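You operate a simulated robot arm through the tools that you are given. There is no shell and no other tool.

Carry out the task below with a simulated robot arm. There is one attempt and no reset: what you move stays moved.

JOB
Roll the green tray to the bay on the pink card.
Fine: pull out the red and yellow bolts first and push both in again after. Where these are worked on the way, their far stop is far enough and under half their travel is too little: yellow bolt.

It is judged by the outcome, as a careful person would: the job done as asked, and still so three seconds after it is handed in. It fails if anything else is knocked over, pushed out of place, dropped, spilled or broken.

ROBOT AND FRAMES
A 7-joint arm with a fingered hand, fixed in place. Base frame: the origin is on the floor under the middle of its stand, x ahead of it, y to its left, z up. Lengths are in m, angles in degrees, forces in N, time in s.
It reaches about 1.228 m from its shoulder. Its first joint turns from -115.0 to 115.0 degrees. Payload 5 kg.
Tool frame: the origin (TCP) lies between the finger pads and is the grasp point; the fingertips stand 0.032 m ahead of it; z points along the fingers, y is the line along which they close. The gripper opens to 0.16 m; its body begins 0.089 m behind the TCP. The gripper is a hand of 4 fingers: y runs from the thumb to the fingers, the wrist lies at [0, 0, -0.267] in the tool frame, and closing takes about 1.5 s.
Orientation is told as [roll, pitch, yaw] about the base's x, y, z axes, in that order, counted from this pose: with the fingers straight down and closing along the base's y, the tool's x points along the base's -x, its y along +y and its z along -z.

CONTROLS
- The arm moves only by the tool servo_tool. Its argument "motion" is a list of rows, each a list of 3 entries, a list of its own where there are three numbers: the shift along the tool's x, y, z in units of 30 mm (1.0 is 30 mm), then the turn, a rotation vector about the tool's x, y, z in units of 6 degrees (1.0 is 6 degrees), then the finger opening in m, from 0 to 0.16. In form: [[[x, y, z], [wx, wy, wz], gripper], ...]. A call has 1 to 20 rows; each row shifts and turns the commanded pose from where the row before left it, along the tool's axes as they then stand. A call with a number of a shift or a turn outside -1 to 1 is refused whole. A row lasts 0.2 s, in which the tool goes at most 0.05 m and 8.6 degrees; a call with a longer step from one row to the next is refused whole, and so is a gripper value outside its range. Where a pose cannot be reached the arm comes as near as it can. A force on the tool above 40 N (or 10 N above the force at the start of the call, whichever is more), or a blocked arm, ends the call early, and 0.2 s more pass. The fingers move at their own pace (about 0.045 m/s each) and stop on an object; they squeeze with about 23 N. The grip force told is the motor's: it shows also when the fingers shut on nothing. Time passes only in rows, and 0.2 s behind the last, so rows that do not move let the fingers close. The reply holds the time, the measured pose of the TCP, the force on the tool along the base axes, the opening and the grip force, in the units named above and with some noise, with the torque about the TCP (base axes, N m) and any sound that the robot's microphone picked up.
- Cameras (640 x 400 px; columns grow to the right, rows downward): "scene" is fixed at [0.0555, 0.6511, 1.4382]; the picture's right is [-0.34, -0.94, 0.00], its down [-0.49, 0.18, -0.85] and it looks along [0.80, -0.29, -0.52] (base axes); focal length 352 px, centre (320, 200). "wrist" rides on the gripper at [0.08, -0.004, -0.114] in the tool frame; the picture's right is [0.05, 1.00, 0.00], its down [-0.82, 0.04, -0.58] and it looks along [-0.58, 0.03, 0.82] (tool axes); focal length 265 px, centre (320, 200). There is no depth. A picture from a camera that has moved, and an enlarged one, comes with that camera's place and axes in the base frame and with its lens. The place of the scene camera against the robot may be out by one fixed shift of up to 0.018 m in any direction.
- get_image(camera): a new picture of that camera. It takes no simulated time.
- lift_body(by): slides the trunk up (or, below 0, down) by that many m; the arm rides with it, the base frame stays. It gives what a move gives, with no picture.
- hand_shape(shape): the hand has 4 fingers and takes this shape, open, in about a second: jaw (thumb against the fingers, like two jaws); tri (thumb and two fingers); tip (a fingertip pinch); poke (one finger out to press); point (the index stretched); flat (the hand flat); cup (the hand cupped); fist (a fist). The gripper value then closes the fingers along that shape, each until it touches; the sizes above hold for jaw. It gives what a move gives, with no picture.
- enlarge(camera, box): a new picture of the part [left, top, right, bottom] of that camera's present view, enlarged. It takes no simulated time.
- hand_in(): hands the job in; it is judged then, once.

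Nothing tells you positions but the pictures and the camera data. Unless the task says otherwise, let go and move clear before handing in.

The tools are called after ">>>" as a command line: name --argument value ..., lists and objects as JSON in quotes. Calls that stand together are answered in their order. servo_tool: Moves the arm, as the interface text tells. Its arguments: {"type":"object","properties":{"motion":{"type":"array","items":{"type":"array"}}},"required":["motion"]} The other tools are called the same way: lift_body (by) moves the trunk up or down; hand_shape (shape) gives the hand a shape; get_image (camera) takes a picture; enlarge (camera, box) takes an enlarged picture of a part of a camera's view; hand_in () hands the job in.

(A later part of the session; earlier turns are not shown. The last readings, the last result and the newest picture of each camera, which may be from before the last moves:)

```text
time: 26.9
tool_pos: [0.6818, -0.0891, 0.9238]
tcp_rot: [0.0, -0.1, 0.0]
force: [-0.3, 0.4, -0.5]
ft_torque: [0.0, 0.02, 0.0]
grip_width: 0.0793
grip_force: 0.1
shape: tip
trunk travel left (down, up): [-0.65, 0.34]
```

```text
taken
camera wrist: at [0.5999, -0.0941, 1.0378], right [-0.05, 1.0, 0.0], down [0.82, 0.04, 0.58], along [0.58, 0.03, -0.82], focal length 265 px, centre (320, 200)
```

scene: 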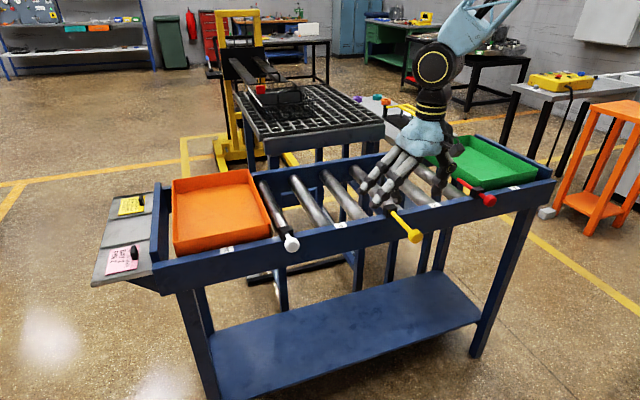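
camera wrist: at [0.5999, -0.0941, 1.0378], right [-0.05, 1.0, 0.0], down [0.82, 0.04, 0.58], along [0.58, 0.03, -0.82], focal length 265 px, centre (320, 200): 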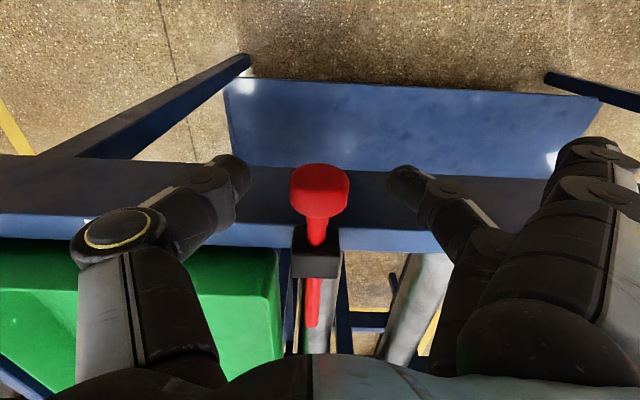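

The red knob sits centred between thumb and middle finger, so I'll close and pull.

>>> servo_tool --motion '[[[0, 0, 0], [0, 0, 0], 0.01], [[0, 0, 0], [0, 0, 0], 0.01], [[0, 0, 0], [0, 0, 0], 0.01], [[0, 0, 0], [0, 0, 0], 0.01], [[0, 0, 0], [0, 0, 0], 0.01], [[0, 0, 0], [0, 0, 0], 0.01]]'

>>> servo_tool --motion '[[[0.2, 0, 0], [0, 0, 0], 0.01], [[0.25, 0, 0], [0, 0, 0], 0.01], [[0.25, 0, 0], [0, 0, 0], 0.01], [[0.25, 0, 0], [0, 0, 0], 0.01], [[0.25, 0, 0], [0, 0, 0], 0.01], [[0.2, 0, 0], [0, 0, 0], 0.01], [[0.2, 0, 0], [0, 0, 0], 0.01], [[0.2, 0, 0], [0, 0, 0], 0.01], [[0.2, 0, 0], [0, 0, 0], 0.01]]'

>>> get_image --camera "wrist"

```text
time: 28.3
tool_pos: [0.679, -0.0901, 0.9235]
tcp_rot: [0.0, 0.0, 0.0]
force: [-0.6, 0.0, -6.1]
ft_torque: [-0.04, 0.01, 0.04]
grip_width: 0.0266
grip_force: 23.1
shape: tip
trunk travel left (down, up): [-0.65, 0.34]
```

```text
time: 30.3
tool_pos: [0.6216, -0.0904, 0.9239]
tcp_rot: [-0.1, 0.2, 0.0]
force: [-0.9, 2.5, -11.3]
ft_torque: [0.06, -0.02, 0.02]
grip_width: 0.0259
grip_force: 22.8
shape: tip
trunk travel left (down, up): [-0.65, 0.34]
```

```text
taken
camera wrist: at [0.5406, -0.0947, 1.0381], right [-0.05, 1.0, 0.0], down [0.82, 0.04, 0.58], along [0.58, 0.03, -0.82], focal length 265 px, centre (320, 200)
```

wrist: 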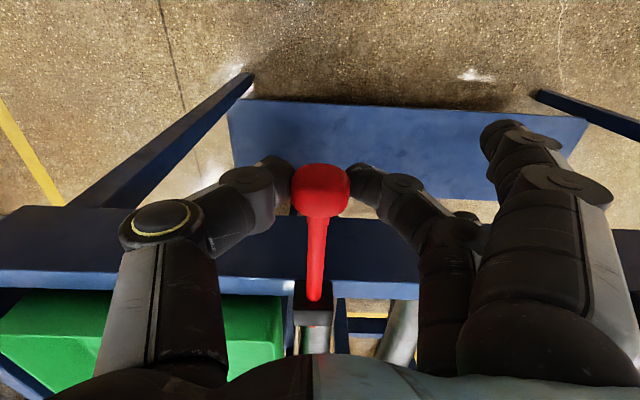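

The red bolt has come about 60 mm. I'll take the last centimetre in small steps to its stop.

>>> servo_tool --motion '[[[0.1, 0, 0], [0, 0, 0], 0.01], [[0.1, 0, 0], [0, 0, 0], 0.01], [[0.1, 0, 0], [0, 0, 0], 0.01], [[0, 0, 0], [0, 0, 0], 0.01]]'

>>> get_image --camera "wrist"

```text
time: 31.3
tool_pos: [0.6122, -0.0901, 0.9242]
tcp_rot: [0.0, 0.0, 0.0]
force: [-2.3, 1.3, -9.2]
ft_torque: [0.08, 0.04, 0.04]
grip_width: 0.0259
grip_force: 23.5
shape: tip
trunk travel left (down, up): [-0.65, 0.34]
```

```text
taken
camera wrist: at [0.5311, -0.0947, 1.0379], right [-0.05, 1.0, 0.0], down [0.82, 0.04, 0.58], along [0.58, 0.03, -0.82], focal length 265 px, centre (320, 200)
```

wrist: 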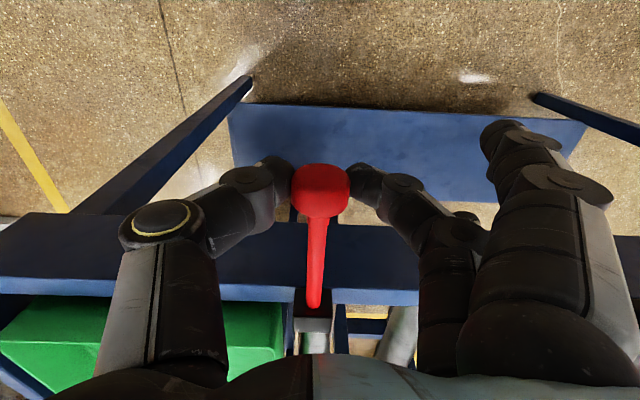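

Still following without resistance, so I'll continue in small steps.

>>> servo_tool --motion '[[[0.1, 0, 0], [0, 0, 0], 0.01], [[0.08, 0, 0], [0, 0, 0], 0.01], [[0, 0, 0], [0, 0, 0], 0.01]]'

>>> get_image --camera "wrist"

```text
time: 32.1
tool_pos: [0.6093, -0.09, 0.9234]
tcp_rot: [0.1, 0.0, 0.0]
force: [18.2, 0.8, -7.4]
ft_torque: [0.04, -0.35, 0.02]
grip_width: 0.0261
grip_force: 22.6
shape: tip
trunk travel left (down, up): [-0.65, 0.34]
```

```text
taken
camera wrist: at [0.5282, -0.0947, 1.0376], right [-0.05, 1.0, 0.0], down [0.81, 0.04, 0.58], along [0.58, 0.03, -0.82], focal length 265 px, centre (320, 200)
```

wrist: 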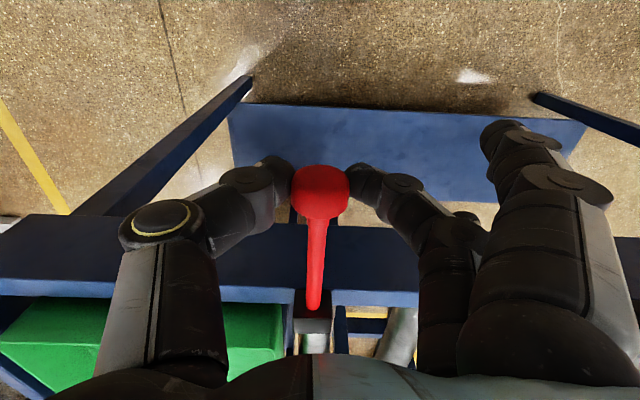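

18 N of resistance means the red bolt is at its stop. I'll open in place and rise.

>>> servo_tool --motion '[[[0, 0, 0], [0, 0, 0], 0.08], [[0, 0, 0], [0, 0, 0], 0.08], [[0, 0, 0], [0, 0, 0], 0.08], [[0, 0, 0], [0, 0, 0], 0.08], [[0, 0, 0], [0, 0, 0], 0.08], [[0, 0, -0.7], [0, 0, 0], 0.08], [[0, 0, -1], [0, 0, 0], 0.08], [[0, 0, -1], [0, 0, 0], 0.08], [[0, 0, -1], [0, 0, 0], 0.08], [[0, 0, -1], [0, 0, 0], 0.08], [[0, 0, 0], [0, 0, 0], 0.08]]'

>>> get_image --camera "wrist"

>>> get_image --camera "scene"

>>> enlarge --camera "scene" --box '[380, 110, 560, 230]'

```text
time: 34.5
tool_pos: [0.6076, -0.0889, 1.0689]
tcp_rot: [0.0, 0.0, 0.0]
force: [-0.1, -0.1, -0.4]
ft_torque: [0.0, -0.04, -0.03]
grip_width: 0.0787
grip_force: 0.0
shape: tip
trunk travel left (down, up): [-0.65, 0.34]
```

```text
taken
camera wrist: at [0.5265, -0.0933, 1.1829], right [-0.05, 1.0, 0.0], down [0.82, 0.04, 0.58], along [0.58, 0.03, -0.82], focal length 265 px, centre (320, 200)
```

wrist: 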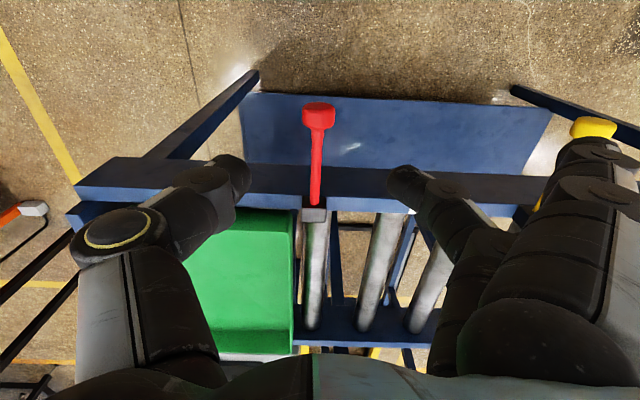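

```text
taken
```

scene: 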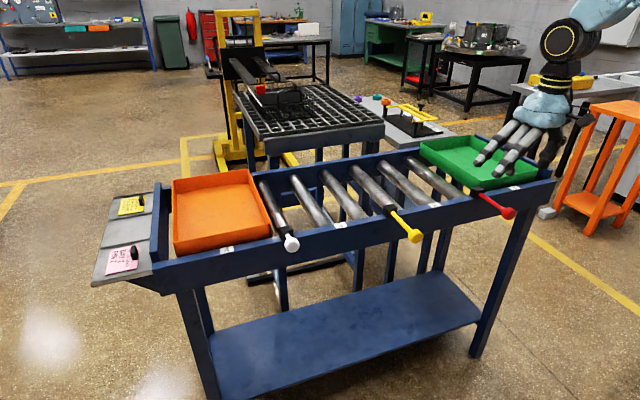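

```text
3.33 times, centred on (470, 170) of scene
camera zoom: at [0.0555, 0.6511, 1.4382], right [-0.34, -0.94, 0.0], down [-0.49, 0.18, -0.85], along [0.8, -0.29, -0.52], focal length 1175 px, centre (-180, 300)
```

zoom: 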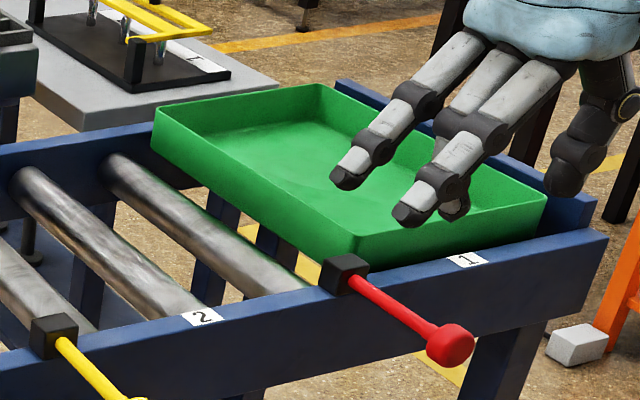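

Both bolts are fully out and the tray has stayed put, spanning roughly y -0.34 to -0.117. I'll take the jaw shape and move over the tray's left (bay 2 side) wall to grip it and roll the tray under control.

>>> hand_shape --shape "jaw"

>>> servo_tool --motion '[[[-0.9, -0.11, 0], [0, 0, 0], 0.16], [[-0.9, -0.11, 0], [0, 0, 0], 0.16], [[-0.9, -0.11, 0], [0, 0, 0], 0.16], [[-0.9, -0.11, 0], [0, 0, 0], 0.16], [[-0.9, -0.11, 0], [0, 0, 0], 0.16], [[-0.9, -0.11, 0], [0, 0, 0], 0.16], [[-0.9, -0.11, 0], [0, 0, 0], 0.16], [[-0.9, -0.11, 0], [0, 0, 0], 0.16], [[-0.9, -0.11, 0], [0, 0, 0], 0.16], [[0, 0, 0], [0, 0, 0], 0.16]]'

>>> get_image --camera "wrist"

>>> get_image --camera "scene"

```text
time: 35.4
tool_pos: [0.6076, -0.0893, 1.0697]
tcp_rot: [0.0, 0.0, 0.0]
force: [0.4, -0.9, 0.1]
ft_torque: [-0.04, 0.03, 0.03]
grip_width: 0.1603
grip_force: 0.1
shape: jaw
trunk travel left (down, up): [-0.65, 0.34]
```

```text
time: 37.6
tool_pos: [0.8485, -0.1167, 1.0658]
tcp_rot: [0.0, 0.0, 0.0]
force: [0.3, -0.4, -0.2]
ft_torque: [0.01, -0.02, 0.0]
grip_width: 0.1602
grip_force: 0.1
shape: jaw
trunk travel left (down, up): [-0.65, 0.34]
```

```text
taken
camera wrist: at [0.7677, -0.1217, 1.1786], right [-0.05, 1.0, 0.0], down [0.82, 0.04, 0.58], along [0.58, 0.03, -0.82], focal length 265 px, centre (320, 200)
```

wrist: 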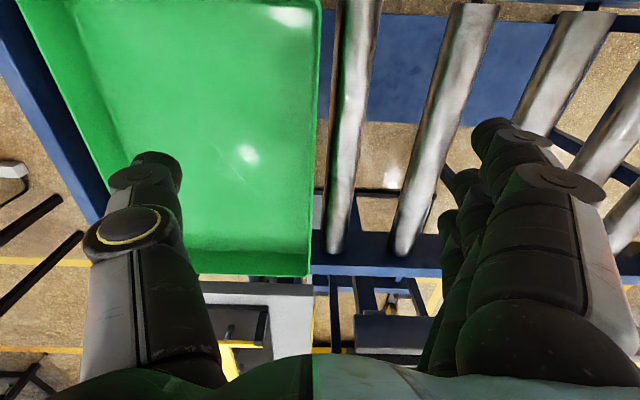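

```text
taken
```

scene: 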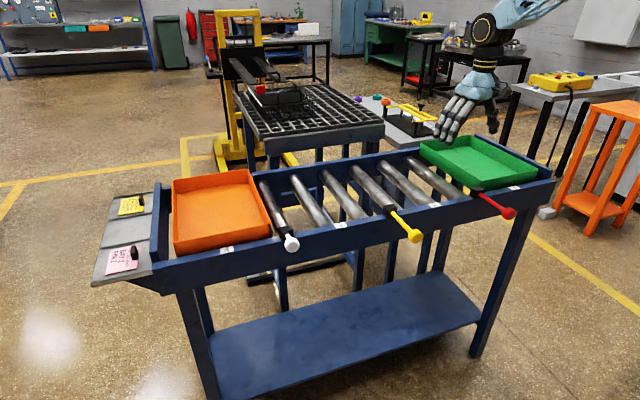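

The tray's left wall runs along y≈-0.119, and the tray spans x≈0.745–1.06. I'll centre over the wall and go lower for a closer look.

>>> servo_tool --motion '[[[-0.6, -0.03, 0.3], [0, 0, 0], 0.1], [[-0.6, -0.03, 0.6], [0, 0, 0], 0.1], [[0, 0, 0.8], [0, 0, 0], 0.1], [[0, 0, 0.8], [0, 0, 0], 0.1], [[0, 0, 0], [0, 0, 0], 0.1], [[0, 0, 0], [0, 0, 0], 0.1]]'

>>> get_image --camera "wrist"

>>> enlarge --camera "scene" --box '[400, 90, 560, 220]'

```text
time: 39.0
tool_pos: [0.8839, -0.122, 0.9892]
tcp_rot: [0.0, 0.0, 0.0]
force: [0.1, -1.4, 0.7]
ft_torque: [-0.02, -0.02, 0.0]
grip_width: 0.1006
grip_force: 0.0
shape: jaw
trunk travel left (down, up): [-0.65, 0.34]
```

```text
taken
camera wrist: at [0.8038, -0.1256, 1.1032], right [-0.05, 1.0, 0.0], down [0.82, 0.04, 0.58], along [0.58, 0.03, -0.82], focal length 265 px, centre (320, 200)
```

wrist: 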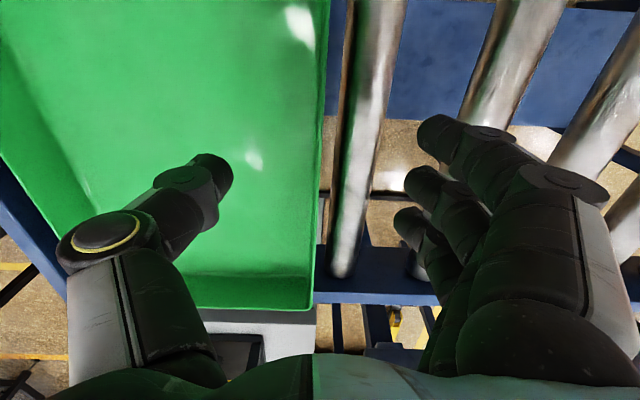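

```text
3.08 times, centred on (480, 155) of scene
camera zoom: at [0.0555, 0.6511, 1.4382], right [-0.34, -0.94, 0.0], down [-0.49, 0.18, -0.85], along [0.8, -0.29, -0.52], focal length 1084 px, centre (-172, 338)
```

zoom: 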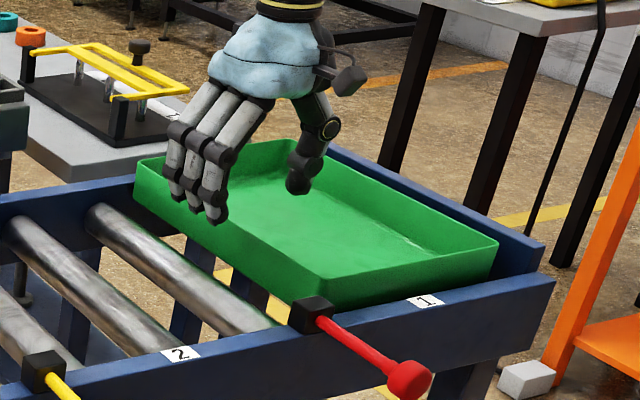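

The wall top is at about z=0.928. I'll descend to put the fingertips about 2.5 cm down each side of the wall.

>>> servo_tool --motion '[[[0, 0.03, 0.4], [0, 0, 0], 0.08], [[0, 0, 0.4], [0, 0, 0], 0.08], [[0, 0, 0.4], [0, 0, 0], 0.08], [[0, 0, 0.3], [0, 0, 0], 0.08], [[0, 0, 0.2], [0, 0, 0], 0.08], [[0, 0, 0], [0, 0, 0], 0.08]]'

>>> get_image --camera "wrist"

>>> enlarge --camera "scene" --box '[400, 90, 560, 220]'

```text
time: 40.4
tool_pos: [0.8857, -0.1206, 0.9384]
tcp_rot: [0.0, 0.1, 0.0]
force: [-0.3, 1.0, -0.4]
ft_torque: [-0.02, 0.0, 0.0]
grip_width: 0.081
grip_force: 0.0
shape: jaw
trunk travel left (down, up): [-0.65, 0.34]
```

```text
taken
camera wrist: at [0.8055, -0.1252, 1.0525], right [-0.05, 1.0, 0.0], down [0.82, 0.04, 0.58], along [0.58, 0.03, -0.82], focal length 265 px, centre (320, 200)
```

wrist: 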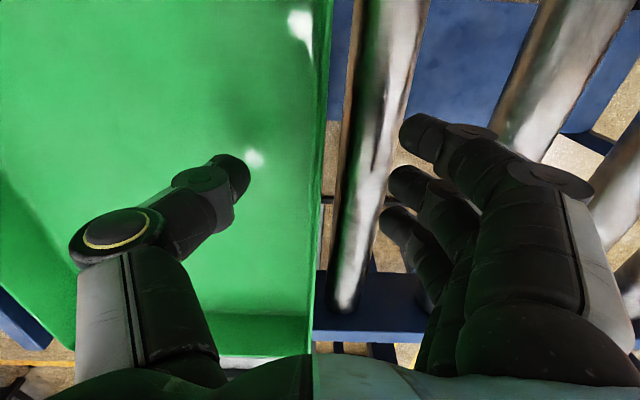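

```text
3.08 times, centred on (480, 155) of scene
camera zoom: at [0.0555, 0.6511, 1.4382], right [-0.34, -0.94, 0.0], down [-0.49, 0.18, -0.85], along [0.8, -0.29, -0.52], focal length 1084 px, centre (-172, 338)
```

zoom: 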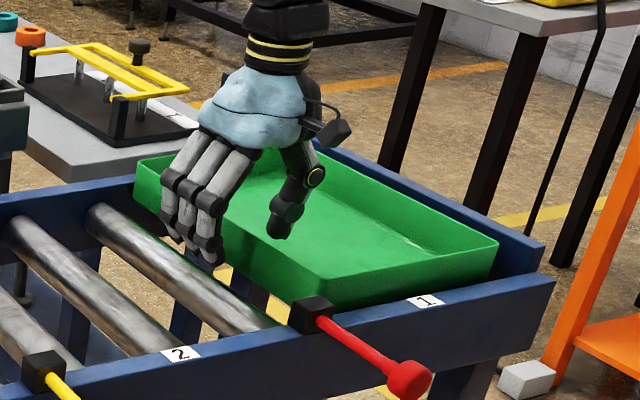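

Thumb is inside and the three fingers outside the wall. I'll close gently on it.

>>> servo_tool --motion '[[[0, 0, 0.1], [0, 0, 0], 0.04], [[0, 0, 0], [0, 0, 0], 0.02], [[0, 0, 0], [0, 0, 0], 0.0], [[0, 0, 0], [0, 0, 0], 0.0], [[0, 0, 0], [0, 0, 0], 0.0], [[0, 0, 0], [0, 0, 0], 0.0], [[0, 0, 0], [0, 0, 0], 0.0]]'

>>> get_image --camera "wrist"

>>> enlarge --camera "scene" --box '[400, 90, 560, 220]'

```text
time: 42.0
tool_pos: [0.8859, -0.1213, 0.9351]
tcp_rot: [0.0, 0.0, -0.1]
force: [0.0, -0.2, 0.5]
ft_torque: [0.04, -0.02, 0.0]
grip_width: 0.0
grip_force: 23.2
shape: jaw
trunk travel left (down, up): [-0.65, 0.34]
```

```text
taken
camera wrist: at [0.8059, -0.1255, 1.0494], right [-0.05, 1.0, 0.0], down [0.82, 0.04, 0.58], along [0.58, 0.03, -0.82], focal length 265 px, centre (320, 200)
```

wrist: 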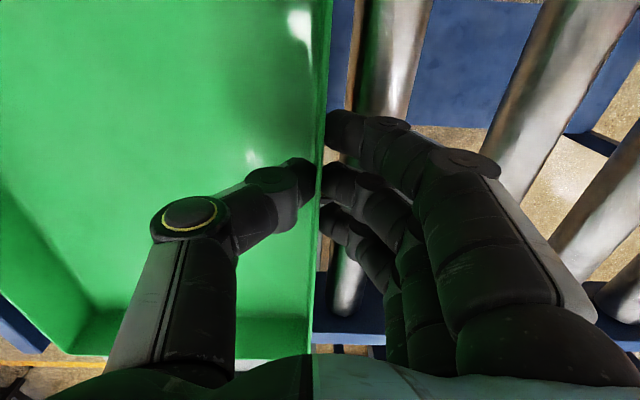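

```text
3.08 times, centred on (480, 155) of scene
camera zoom: at [0.0555, 0.6511, 1.4382], right [-0.34, -0.94, 0.0], down [-0.49, 0.18, -0.85], along [0.8, -0.29, -0.52], focal length 1084 px, centre (-172, 338)
```

zoom: 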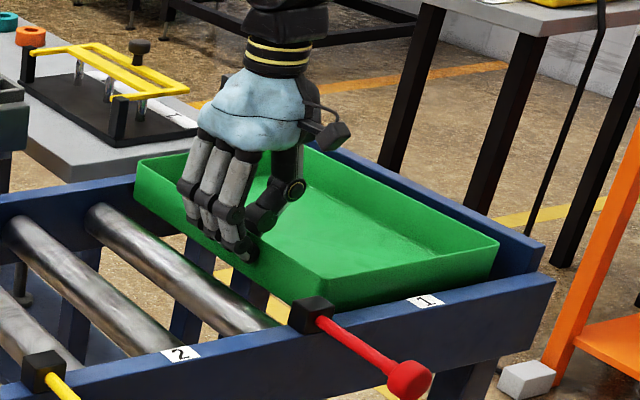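

The wall is gripped between thumb and fingers. The shift from bay 1 to bay 2 is one bolt spacing, about 0.29 m, so I'll roll the tray slowly left and check halfway.

>>> servo_tool --motion '[[[0, 0.1, 0], [0, 0, 0], 0.0], [[0, 0.2, 0], [0, 0, 0], 0.0], [[0, 0.3, 0], [0, 0, 0], 0.0], [[0, 0.35, 0], [0, 0, 0], 0.0], [[0, 0.35, 0], [0, 0, 0], 0.0], [[0, 0.35, 0], [0, 0, 0], 0.0], [[0, 0.3, 0], [0, 0, 0], 0.0], [[0, 0.2, 0], [0, 0, 0], 0.0], [[0, 0.1, 0], [0, 0, 0], 0.0]]'

>>> get_image --camera "scene"

>>> get_image --camera "wrist"

```text
time: 44.0
tool_pos: [0.8858, -0.0533, 0.935]
tcp_rot: [0.1, 0.0, 0.0]
force: [1.3, 0.7, -0.4]
ft_torque: [0.05, -0.07, 0.03]
grip_width: 0.0
grip_force: 23.2
shape: jaw
trunk travel left (down, up): [-0.65, 0.34]
```

```text
taken
```

scene: 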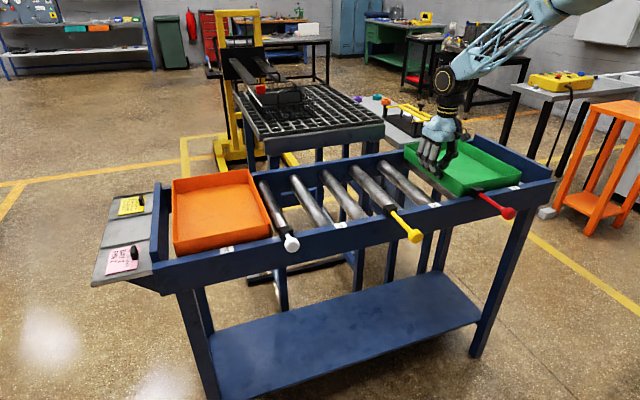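

```text
taken
camera wrist: at [0.8049, -0.0577, 1.0494], right [-0.05, 1.0, 0.0], down [0.82, 0.04, 0.58], along [0.58, 0.03, -0.82], focal length 265 px, centre (320, 200)
```

wrist: 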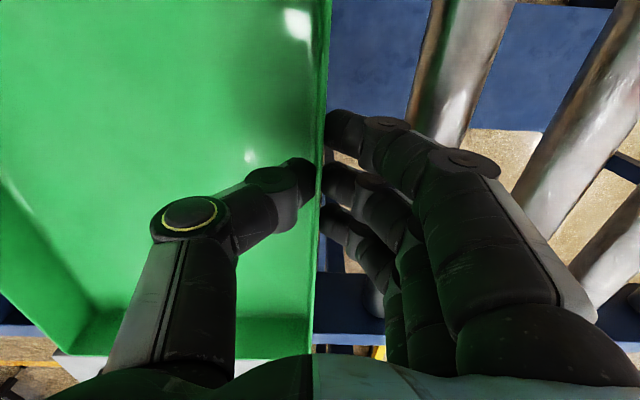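

The tray rolls smoothly with the hand past the red bolt. I'll carry on toward bay 2.

>>> servo_tool --motion '[[[0, 0.1, 0], [0, 0, 0], 0.0], [[0, 0.2, 0], [0, 0, 0], 0.0], [[0, 0.4, 0], [0, 0, 0], 0.0], [[0, 0.4, 0], [0, 0, 0], 0.0], [[0, 0.4, 0], [0, 0, 0], 0.0], [[0, 0.4, 0], [0, 0, 0], 0.0], [[0, 0.4, 0], [0, 0, 0], 0.0], [[0, 0.4, 0], [0, 0, 0], 0.0], [[0, 0.4, 0], [0, 0, 0], 0.0], [[0, 0.4, 0], [0, 0, 0], 0.0], [[0, 0.4, 0], [0, 0, 0], 0.0], [[0, 0.4, 0], [0, 0, 0], 0.0], [[0, 0.4, 0], [0, 0, 0], 0.0], [[0, 0.4, 0], [0, 0, 0], 0.0], [[0, 0.4, 0], [0, 0, 0], 0.0], [[0, 0.4, 0], [0, 0, 0], 0.0], [[0, 0.4, 0], [0, 0, 0], 0.0], [[0, 0.3, 0], [0, 0, 0], 0.0], [[0, 0.2, 0], [0, 0, 0], 0.0], [[0, 0.1, 0], [0, 0, 0], 0.0]]'

>>> get_image --camera "scene"

>>> get_image --camera "wrist"

```text
time: 48.2
tool_pos: [0.8858, 0.1537, 0.9343]
tcp_rot: [0.0, 0.0, 0.0]
force: [3.8, 0.2, 1.3]
ft_torque: [0.03, -0.07, 0.07]
grip_width: 0.0
grip_force: 23.2
shape: jaw
trunk travel left (down, up): [-0.65, 0.34]
```

```text
taken
```

scene: 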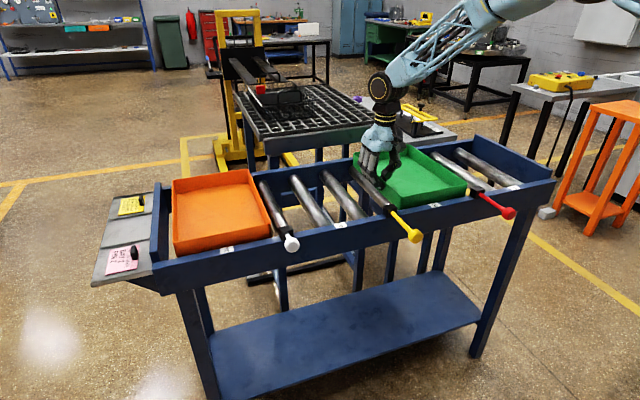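

```text
taken
camera wrist: at [0.8045, 0.1499, 1.0492], right [-0.05, 1.0, 0.0], down [0.82, 0.04, 0.58], along [0.58, 0.03, -0.82], focal length 265 px, centre (320, 200)
```

wrist: 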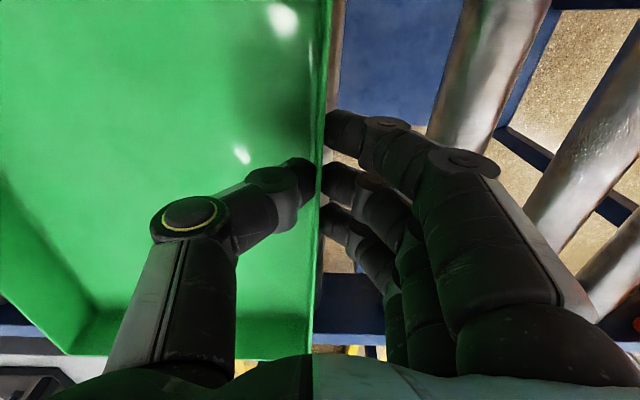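

The tray is nearly in place. I'll check its edges against both bolt lines.

>>> enlarge --camera "scene" --box '[340, 130, 530, 250]'

```text
3.33 times, centred on (435, 190) of scene
camera zoom: at [0.0555, 0.6511, 1.4382], right [-0.34, -0.94, 0.0], down [-0.49, 0.18, -0.85], along [0.8, -0.29, -0.52], focal length 1175 px, centre (-63, 233)
```

zoom: 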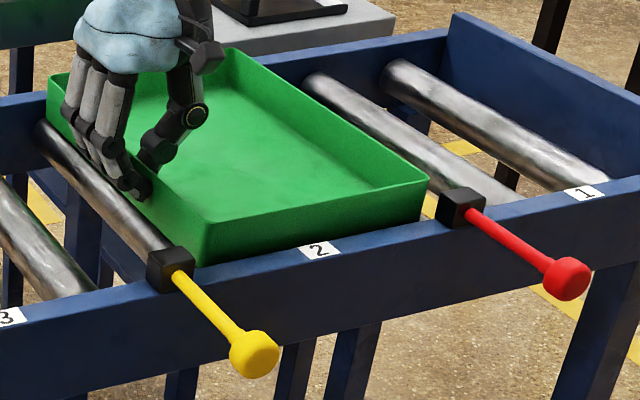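

The tray spans about y=-0.069 to 0.155, so its centre is 12 mm short of the bay 2 label. I'll move it the last 12 mm, hold still, then open.

>>> servo_tool --motion '[[[0, 0.1, 0], [0, 0, 0], 0.0], [[0, 0.15, 0], [0, 0, 0], 0.0], [[0, 0.1, 0], [0, 0, 0], 0.0], [[0, 0.05, 0], [0, 0, 0], 0.0], [[0, 0, 0], [0, 0, 0], 0.0], [[0, 0, 0], [0, 0, 0], 0.0], [[0, 0, 0], [0, 0, 0], 0.0]]'

>>> enlarge --camera "scene" --box '[340, 130, 530, 250]'

```text
time: 49.8
tool_pos: [0.8867, 0.1645, 0.9357]
tcp_rot: [0.0, 0.1, 0.0]
force: [0.8, -0.1, -0.1]
ft_torque: [0.05, -0.04, -0.01]
grip_width: 0.0001
grip_force: 23.0
shape: jaw
trunk travel left (down, up): [-0.65, 0.34]
```

```text
3.33 times, centred on (435, 190) of scene
camera zoom: at [0.0555, 0.6511, 1.4382], right [-0.34, -0.94, 0.0], down [-0.49, 0.18, -0.85], along [0.8, -0.29, -0.52], focal length 1175 px, centre (-63, 233)
```

zoom: 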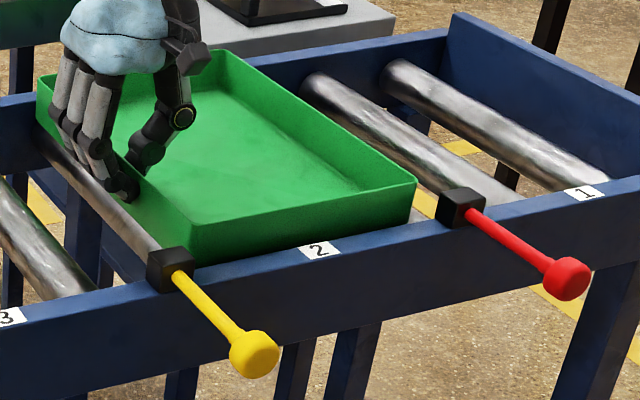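

The tray is centred on label 2. I'll open the hand slowly, let it settle, then check before rising.

>>> servo_tool --motion '[[[0, 0, 0], [0, 0, 0], 0.02], [[0, 0, 0], [0, 0, 0], 0.04], [[0, 0, 0], [0, 0, 0], 0.06], [[0, 0, 0], [0, 0, 0], 0.08], [[0, 0, 0], [0, 0, 0], 0.08], [[0, 0, 0], [0, 0, 0], 0.08]]'

>>> get_image --camera "wrist"

>>> enlarge --camera "scene" --box '[340, 130, 530, 250]'

```text
time: 51.2
tool_pos: [0.8861, 0.1664, 0.9361]
tcp_rot: [-0.1, 0.0, 0.0]
force: [0.4, -0.2, -0.5]
ft_torque: [0.02, 0.01, -0.01]
grip_width: 0.0793
grip_force: 0.0
shape: jaw
trunk travel left (down, up): [-0.65, 0.34]
```

```text
taken
camera wrist: at [0.8051, 0.1621, 1.0498], right [-0.05, 1.0, 0.0], down [0.82, 0.04, 0.58], along [0.58, 0.03, -0.82], focal length 265 px, centre (320, 200)
```

wrist: 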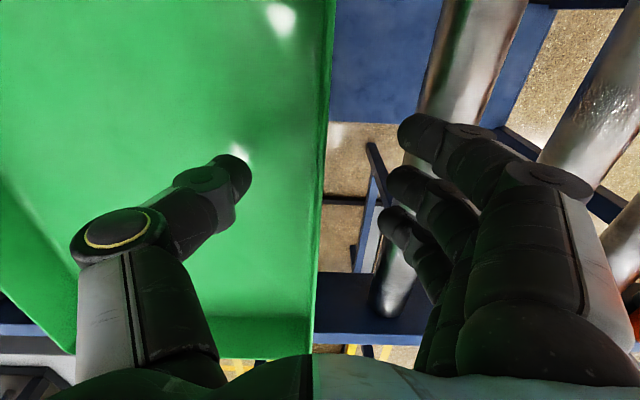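

```text
3.33 times, centred on (435, 190) of scene
camera zoom: at [0.0555, 0.6511, 1.4382], right [-0.34, -0.94, 0.0], down [-0.49, 0.18, -0.85], along [0.8, -0.29, -0.52], focal length 1175 px, centre (-63, 233)
```

zoom: 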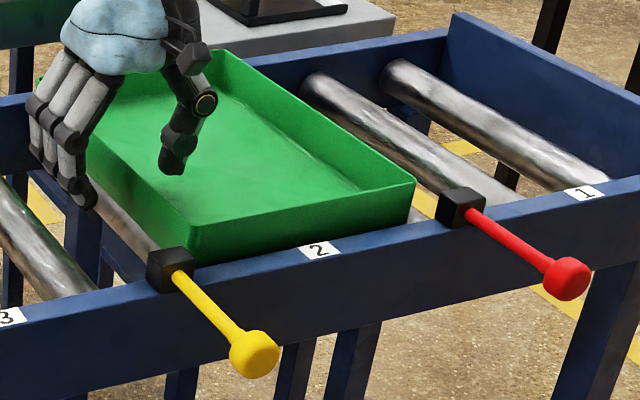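

The tray holds still. I'll rise straight up and check again that it isn't creeping.

>>> servo_tool --motion '[[[0, 0, -0.5], [0, 0, 0], 0.08], [[0, 0, -0.8], [0, 0, 0], 0.08], [[0, 0, -1], [0, 0, 0], 0.08], [[0, 0, -1], [0, 0, 0], 0.08], [[0, 0, -1], [0, 0, 0], 0.08], [[0, 0, -0.5], [0, 0, 0], 0.08], [[0, 0, 0], [0, 0, 0], 0.08]]'

>>> get_image --camera "wrist"

>>> enlarge --camera "scene" --box '[340, 130, 530, 250]'

```text
time: 52.8
tool_pos: [0.8859, 0.1658, 1.0799]
tcp_rot: [0.1, 0.0, 0.0]
force: [0.1, -0.8, 0.0]
ft_torque: [-0.01, 0.0, -0.02]
grip_width: 0.0792
grip_force: 0.0
shape: jaw
trunk travel left (down, up): [-0.65, 0.34]
```

```text
taken
camera wrist: at [0.8056, 0.1609, 1.1945], right [-0.05, 1.0, 0.0], down [0.82, 0.04, 0.58], along [0.58, 0.03, -0.82], focal length 265 px, centre (320, 200)
```

wrist: 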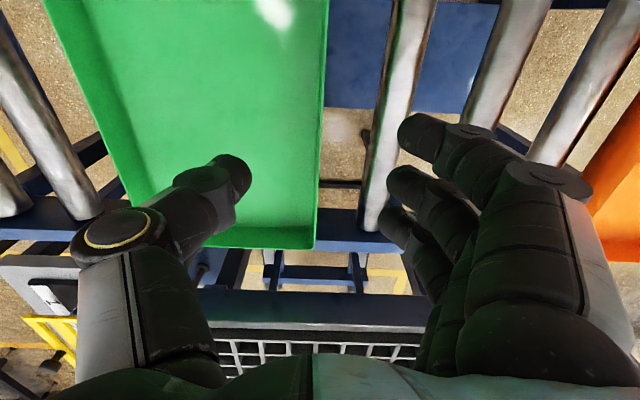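

```text
3.33 times, centred on (435, 190) of scene
camera zoom: at [0.0555, 0.6511, 1.4382], right [-0.34, -0.94, 0.0], down [-0.49, 0.18, -0.85], along [0.8, -0.29, -0.52], focal length 1175 px, centre (-63, 233)
```

zoom: 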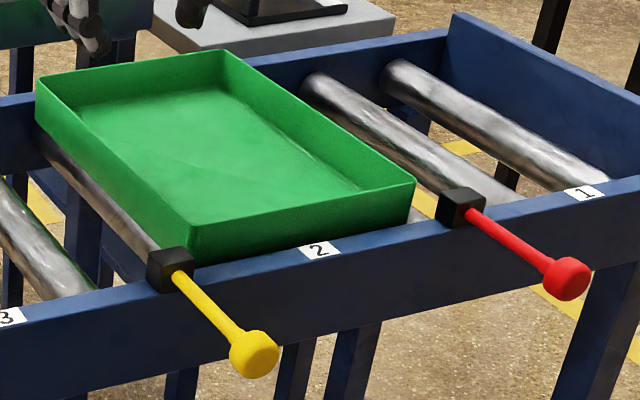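

The tray is steady in bay 2, spanning about y -0.054 to 0.169, clear of both bolt lines. Now I'll take the tip shape and go back to the yellow knob to push it in.

>>> hand_shape --shape "tip"

>>> servo_tool --motion '[[[0.92, 0.11, 0], [0, 0, 0], 0.08], [[0.92, 0.11, 0], [0, 0, 0], 0.08], [[0.92, 0.11, 0], [0, 0, 0], 0.08], [[0.92, 0.11, 0], [0, 0, 0], 0.08], [[0.92, 0.11, 0], [0, 0, 0], 0.08], [[0.92, 0.11, 0], [0, 0, 0], 0.08], [[0.92, 0.11, 0], [0, 0, 0], 0.08], [[0.92, 0.11, 0], [0, 0, 0], 0.08], [[0.92, 0.11, 0], [0, 0, 0], 0.08], [[0.92, 0.11, 0], [0, 0, 0], 0.08], [[0, 0, 0], [0, 0, 0], 0.08]]'

>>> get_image --camera "wrist"

>>> get_image --camera "scene"

```text
time: 53.7
tool_pos: [0.8854, 0.1657, 1.0792]
tcp_rot: [0.0, -0.1, 0.1]
force: [-0.3, 0.5, 0.3]
ft_torque: [-0.03, 0.0, 0.0]
grip_width: 0.1598
grip_force: 0.1
shape: tip
trunk travel left (down, up): [-0.65, 0.34]
```

```text
time: 56.1
tool_pos: [0.6093, 0.2001, 1.0801]
tcp_rot: [0.0, 0.0, 0.0]
force: [-0.2, -0.1, 0.1]
ft_torque: [-0.01, -0.03, 0.01]
grip_width: 0.0807
grip_force: 0.1
shape: tip
trunk travel left (down, up): [-0.65, 0.34]
```

```text
taken
camera wrist: at [0.5284, 0.1952, 1.1945], right [-0.05, 1.0, 0.0], down [0.82, 0.04, 0.58], along [0.58, 0.03, -0.82], focal length 265 px, centre (320, 200)
```

wrist: 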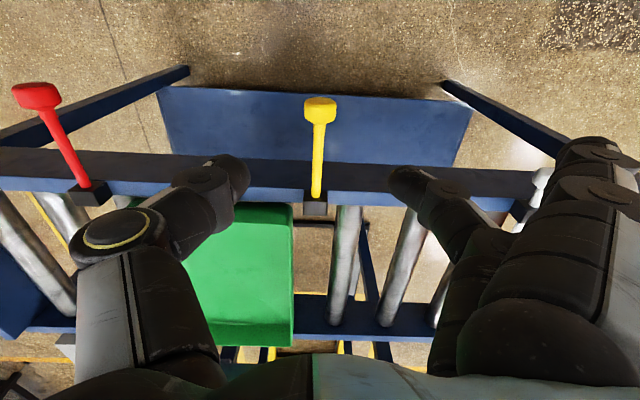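

```text
taken
```

scene: 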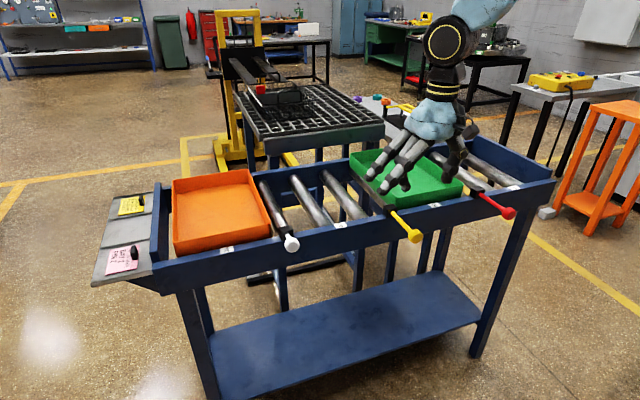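

The yellow knob is still at x≈0.612, directly below. I'll descend around it.

>>> servo_tool --motion '[[[0.04, 0, 0.8], [0, 0, 0], 0.08], [[0, 0, 1], [0, 0, 0], 0.08], [[0, 0, 1], [0, 0, 0], 0.08], [[0, 0, 0.8], [0, 0, 0], 0.08], [[0, 0, 0.7], [0, 0, 0], 0.08], [[0, 0, 0.5], [0, 0, 0], 0.08], [[0, 0, 0.4], [0, 0, 0], 0.08], [[0, 0, 0], [0, 0, 0], 0.08]]'

>>> get_image --camera "wrist"

```text
time: 57.9
tool_pos: [0.6093, 0.1998, 0.926]
tcp_rot: [0.0, -0.1, 0.0]
force: [-0.2, 0.7, 0.3]
ft_torque: [0.03, 0.0, 0.0]
grip_width: 0.0807
grip_force: 0.0
shape: tip
trunk travel left (down, up): [-0.65, 0.34]
```

```text
taken
camera wrist: at [0.5273, 0.1955, 1.0393], right [-0.05, 1.0, 0.0], down [0.82, 0.04, 0.58], along [0.58, 0.03, -0.82], focal length 265 px, centre (320, 200)
```

wrist: 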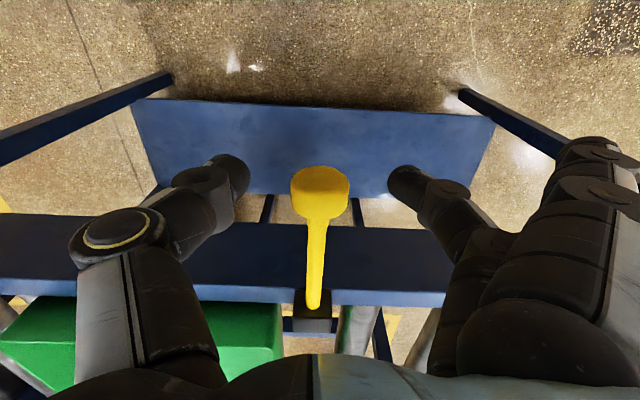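

The knob is between the fingers and the tray is well clear of the rod's line. I'll grip and push it in.

>>> servo_tool --motion '[[[0, 0, 0], [0, 0, 0], 0.01], [[0, 0, 0], [0, 0, 0], 0.01], [[0, 0, 0], [0, 0, 0], 0.01], [[0, 0, 0], [0, 0, 0], 0.01], [[0, 0, 0], [0, 0, 0], 0.01], [[0, 0, 0], [0, 0, 0], 0.01]]'

>>> servo_tool --motion '[[[-0.2, 0, 0], [0, 0, 0], 0.01], [[-0.25, 0, 0], [0, 0, 0], 0.01], [[-0.25, 0, 0], [0, 0, 0], 0.01], [[-0.25, 0, 0], [0, 0, 0], 0.01], [[-0.25, 0, 0], [0, 0, 0], 0.01], [[-0.2, 0, 0], [0, 0, 0], 0.01], [[-0.2, 0, 0], [0, 0, 0], 0.01], [[-0.2, 0, 0], [0, 0, 0], 0.01], [[-0.2, 0, 0], [0, 0, 0], 0.01]]'

>>> get_image --camera "wrist"

```text
time: 59.3
tool_pos: [0.6081, 0.1987, 0.9248]
tcp_rot: [0.0, 0.0, 0.0]
force: [0.0, 0.3, -4.0]
ft_torque: [-0.06, 0.01, 0.01]
grip_width: 0.0274
grip_force: 22.5
shape: tip
trunk travel left (down, up): [-0.65, 0.34]
```

```text
time: 61.3
tool_pos: [0.6686, 0.1996, 0.9255]
tcp_rot: [0.0, -0.1, 0.0]
force: [0.1, 0.9, 2.3]
ft_torque: [0.01, -0.01, 0.0]
grip_width: 0.027
grip_force: 22.6
shape: tip
trunk travel left (down, up): [-0.65, 0.34]
```

```text
taken
camera wrist: at [0.587, 0.1951, 1.0385], right [-0.05, 1.0, 0.0], down [0.82, 0.04, 0.58], along [0.58, 0.03, -0.82], focal length 265 px, centre (320, 200)
```

wrist: 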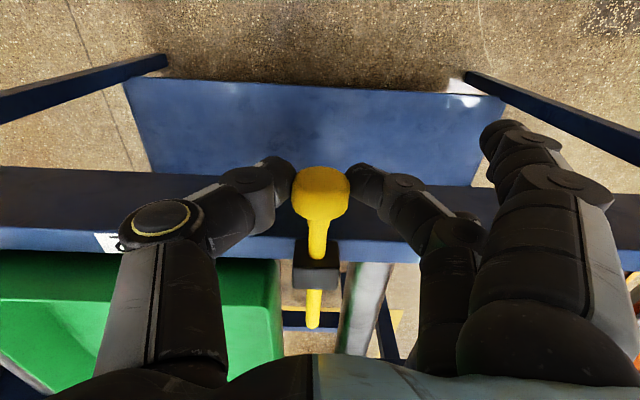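

The bolt is going in beside the tray, about 60 mm so far. I'll push the last centimetre in small steps to the in-stop.

>>> servo_tool --motion '[[[-0.12, 0, 0], [0, 0, 0], 0.01], [[-0.12, 0, 0], [0, 0, 0], 0.01], [[-0.1, 0, 0], [0, 0, 0], 0.01], [[-0.06, 0, 0], [0, 0, 0], 0.01], [[0, 0, 0], [0, 0, 0], 0.01]]'

>>> get_image --camera "wrist"

```text
time: 62.5
tool_pos: [0.679, 0.1996, 0.9246]
tcp_rot: [0.0, 0.0, 0.0]
force: [-6.9, 2.3, 7.8]
ft_torque: [0.06, 0.14, 0.0]
grip_width: 0.027
grip_force: 23.3
shape: tip
trunk travel left (down, up): [-0.65, 0.34]
```

```text
taken
camera wrist: at [0.598, 0.1948, 1.0381], right [-0.05, 1.0, 0.0], down [0.82, 0.04, 0.58], along [0.58, 0.03, -0.82], focal length 265 px, centre (320, 200)
```

wrist: 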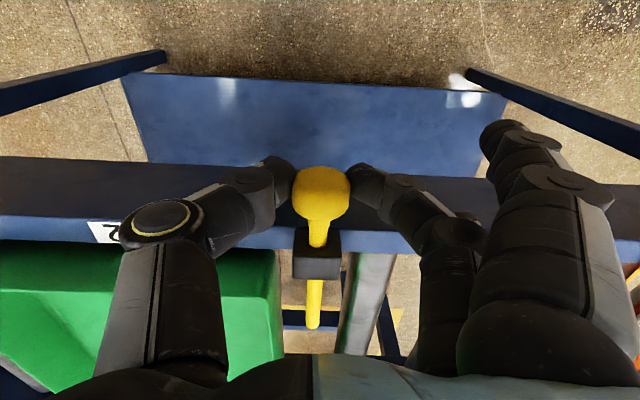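

Resistance has begun at 7 N; one more small push will confirm the in-stop.

>>> servo_tool --motion '[[[-0.08, 0, 0], [0, 0, 0], 0.01], [[0, 0, 0], [0, 0, 0], 0.01]]'

>>> enlarge --camera "wrist" --box '[250, 150, 390, 340]'

```text
time: 63.1
tool_pos: [0.6799, 0.198, 0.9252]
tcp_rot: [-0.1, 0.2, 0.0]
force: [-22.5, 0.4, 5.6]
ft_torque: [0.06, 0.42, -0.05]
grip_width: 0.0273
grip_force: 23.1
shape: tip
trunk travel left (down, up): [-0.65, 0.34]
```

```text
2.11 times, centred on (320, 245) of wrist
camera zoom: at [0.5992, 0.195, 1.0383], right [-0.05, 1.0, 0.0], down [0.82, 0.04, 0.58], along [0.58, 0.03, -0.82], focal length 559 px, centre (320, 105)
```

zoom: 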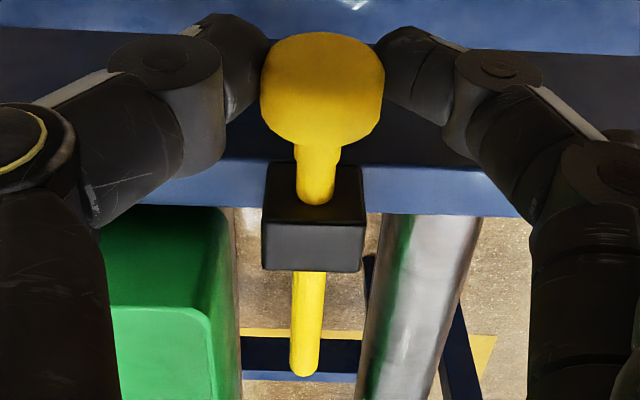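

22 N with no movement: the yellow bolt is fully in. I'll open in place and rise.

>>> servo_tool --motion '[[[0, 0, 0], [0, 0, 0], 0.08], [[0, 0, 0], [0, 0, 0], 0.08], [[0, 0, 0], [0, 0, 0], 0.08], [[0, 0, 0], [0, 0, 0], 0.08], [[0, 0, 0], [0, 0, 0], 0.08], [[0, 0, -0.6], [0, 0, 0], 0.08], [[0, 0, -1], [0, 0, 0], 0.08], [[0, 0, -1], [0, 0, 0], 0.08], [[0, 0, -1], [0, 0, 0], 0.08], [[0, 0, -1], [0, 0, 0], 0.08], [[0, 0, 0], [0, 0, 0], 0.08]]'

>>> get_image --camera "wrist"

>>> enlarge --camera "scene" --box '[340, 130, 530, 250]'

```text
time: 65.5
tool_pos: [0.6806, 0.1988, 1.062]
tcp_rot: [0.0, -0.1, 0.0]
force: [-0.2, 0.4, 0.5]
ft_torque: [0.05, -0.01, 0.0]
grip_width: 0.0793
grip_force: 0.0
shape: tip
trunk travel left (down, up): [-0.65, 0.34]
```

```text
taken
camera wrist: at [0.6014, 0.1943, 1.1766], right [-0.05, 1.0, 0.0], down [0.82, 0.04, 0.58], along [0.58, 0.03, -0.82], focal length 265 px, centre (320, 200)
```

wrist: 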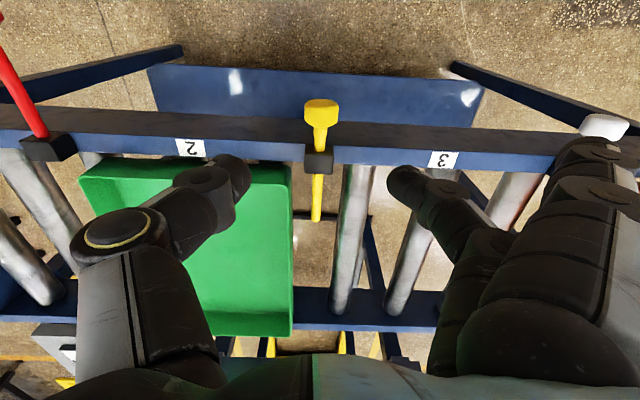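

```text
3.33 times, centred on (435, 190) of scene
camera zoom: at [0.0555, 0.6511, 1.4382], right [-0.34, -0.94, 0.0], down [-0.49, 0.18, -0.85], along [0.8, -0.29, -0.52], focal length 1175 px, centre (-63, 233)
```

zoom: 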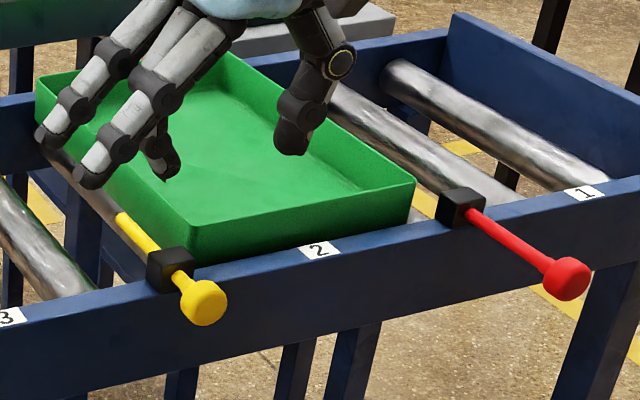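

The yellow bolt is in and the tray is untouched. Now I'll go over to the red knob.

>>> servo_tool --motion '[[[0.242, -0.963, 0], [0, 0, 0], 0.08], [[0.242, -0.963, 0], [0, 0, 0], 0.08], [[0.242, -0.963, 0], [0, 0, 0], 0.08], [[0.242, -0.963, 0], [0, 0, 0], 0.08], [[0.242, -0.963, 0], [0, 0, 0], 0.08], [[0.242, -0.963, 0], [0, 0, 0], 0.08], [[0.242, -0.963, 0], [0, 0, 0], 0.08], [[0.242, -0.963, 0], [0, 0, 0], 0.08], [[0.242, -0.963, 0], [0, 0, 0], 0.08], [[0.242, -0.963, 0], [0, 0, 0], 0.08], [[0, 0, 0], [0, 0, 0], 0.08]]'

>>> get_image --camera "wrist"

```text
time: 67.9
tool_pos: [0.6087, -0.091, 1.0614]
tcp_rot: [0.1, 0.0, 0.0]
force: [0.3, 0.9, -0.6]
ft_torque: [-0.01, -0.02, 0.04]
grip_width: 0.0791
grip_force: 0.0
shape: tip
trunk travel left (down, up): [-0.65, 0.34]
```

```text
taken
camera wrist: at [0.5286, -0.0956, 1.1743], right [-0.05, 1.0, 0.0], down [0.82, 0.04, 0.58], along [0.58, 0.03, -0.82], focal length 265 px, centre (320, 200)
```

wrist: 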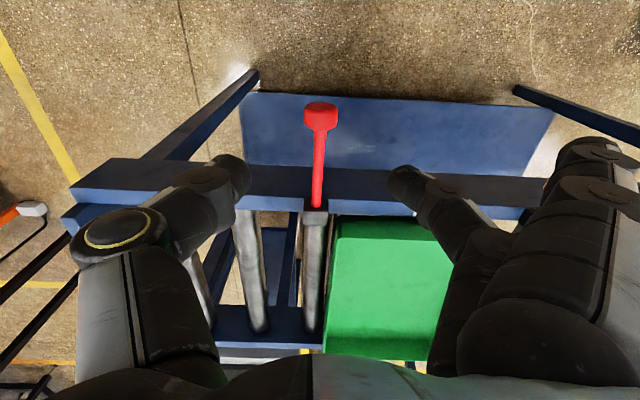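

The red knob is right below and the tray stands clear of the rod's line. I'll descend a touch further forward and higher, so the spare finger keeps well off the tray's front wall.

>>> servo_tool --motion '[[[0.13, 0.03, 0.8], [0, 0, 0], 0.08], [[0, 0, 1], [0, 0, 0], 0.08], [[0, 0, 1], [0, 0, 0], 0.08], [[0, 0, 0.7], [0, 0, 0], 0.08], [[0, 0, 0.5], [0, 0, 0], 0.08], [[0, 0, 0.45], [0, 0, 0], 0.08], [[0, 0, 0], [0, 0, 0], 0.08]]'

>>> get_image --camera "wrist"

>>> enlarge --camera "scene" --box '[380, 130, 570, 250]'

```text
time: 69.5
tool_pos: [0.6063, -0.0886, 0.928]
tcp_rot: [0.0, 0.0, 0.0]
force: [-0.2, 0.2, -0.4]
ft_torque: [0.01, -0.01, 0.01]
grip_width: 0.0794
grip_force: 0.1
shape: tip
trunk travel left (down, up): [-0.65, 0.34]
```

```text
taken
camera wrist: at [0.5248, -0.0938, 1.0417], right [-0.05, 1.0, 0.0], down [0.82, 0.04, 0.58], along [0.58, 0.03, -0.82], focal length 265 px, centre (320, 200)
```

wrist: 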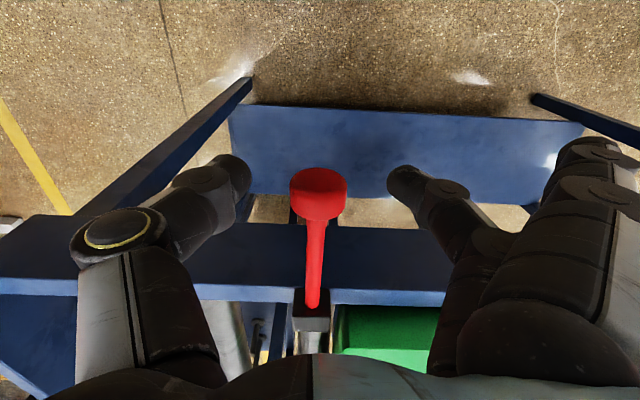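

```text
3.33 times, centred on (475, 190) of scene
camera zoom: at [0.0555, 0.6511, 1.4382], right [-0.34, -0.94, 0.0], down [-0.49, 0.18, -0.85], along [0.8, -0.29, -0.52], focal length 1175 px, centre (-197, 233)
```

zoom: 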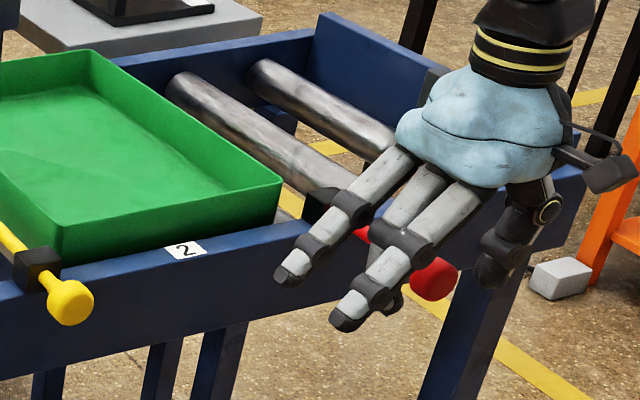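

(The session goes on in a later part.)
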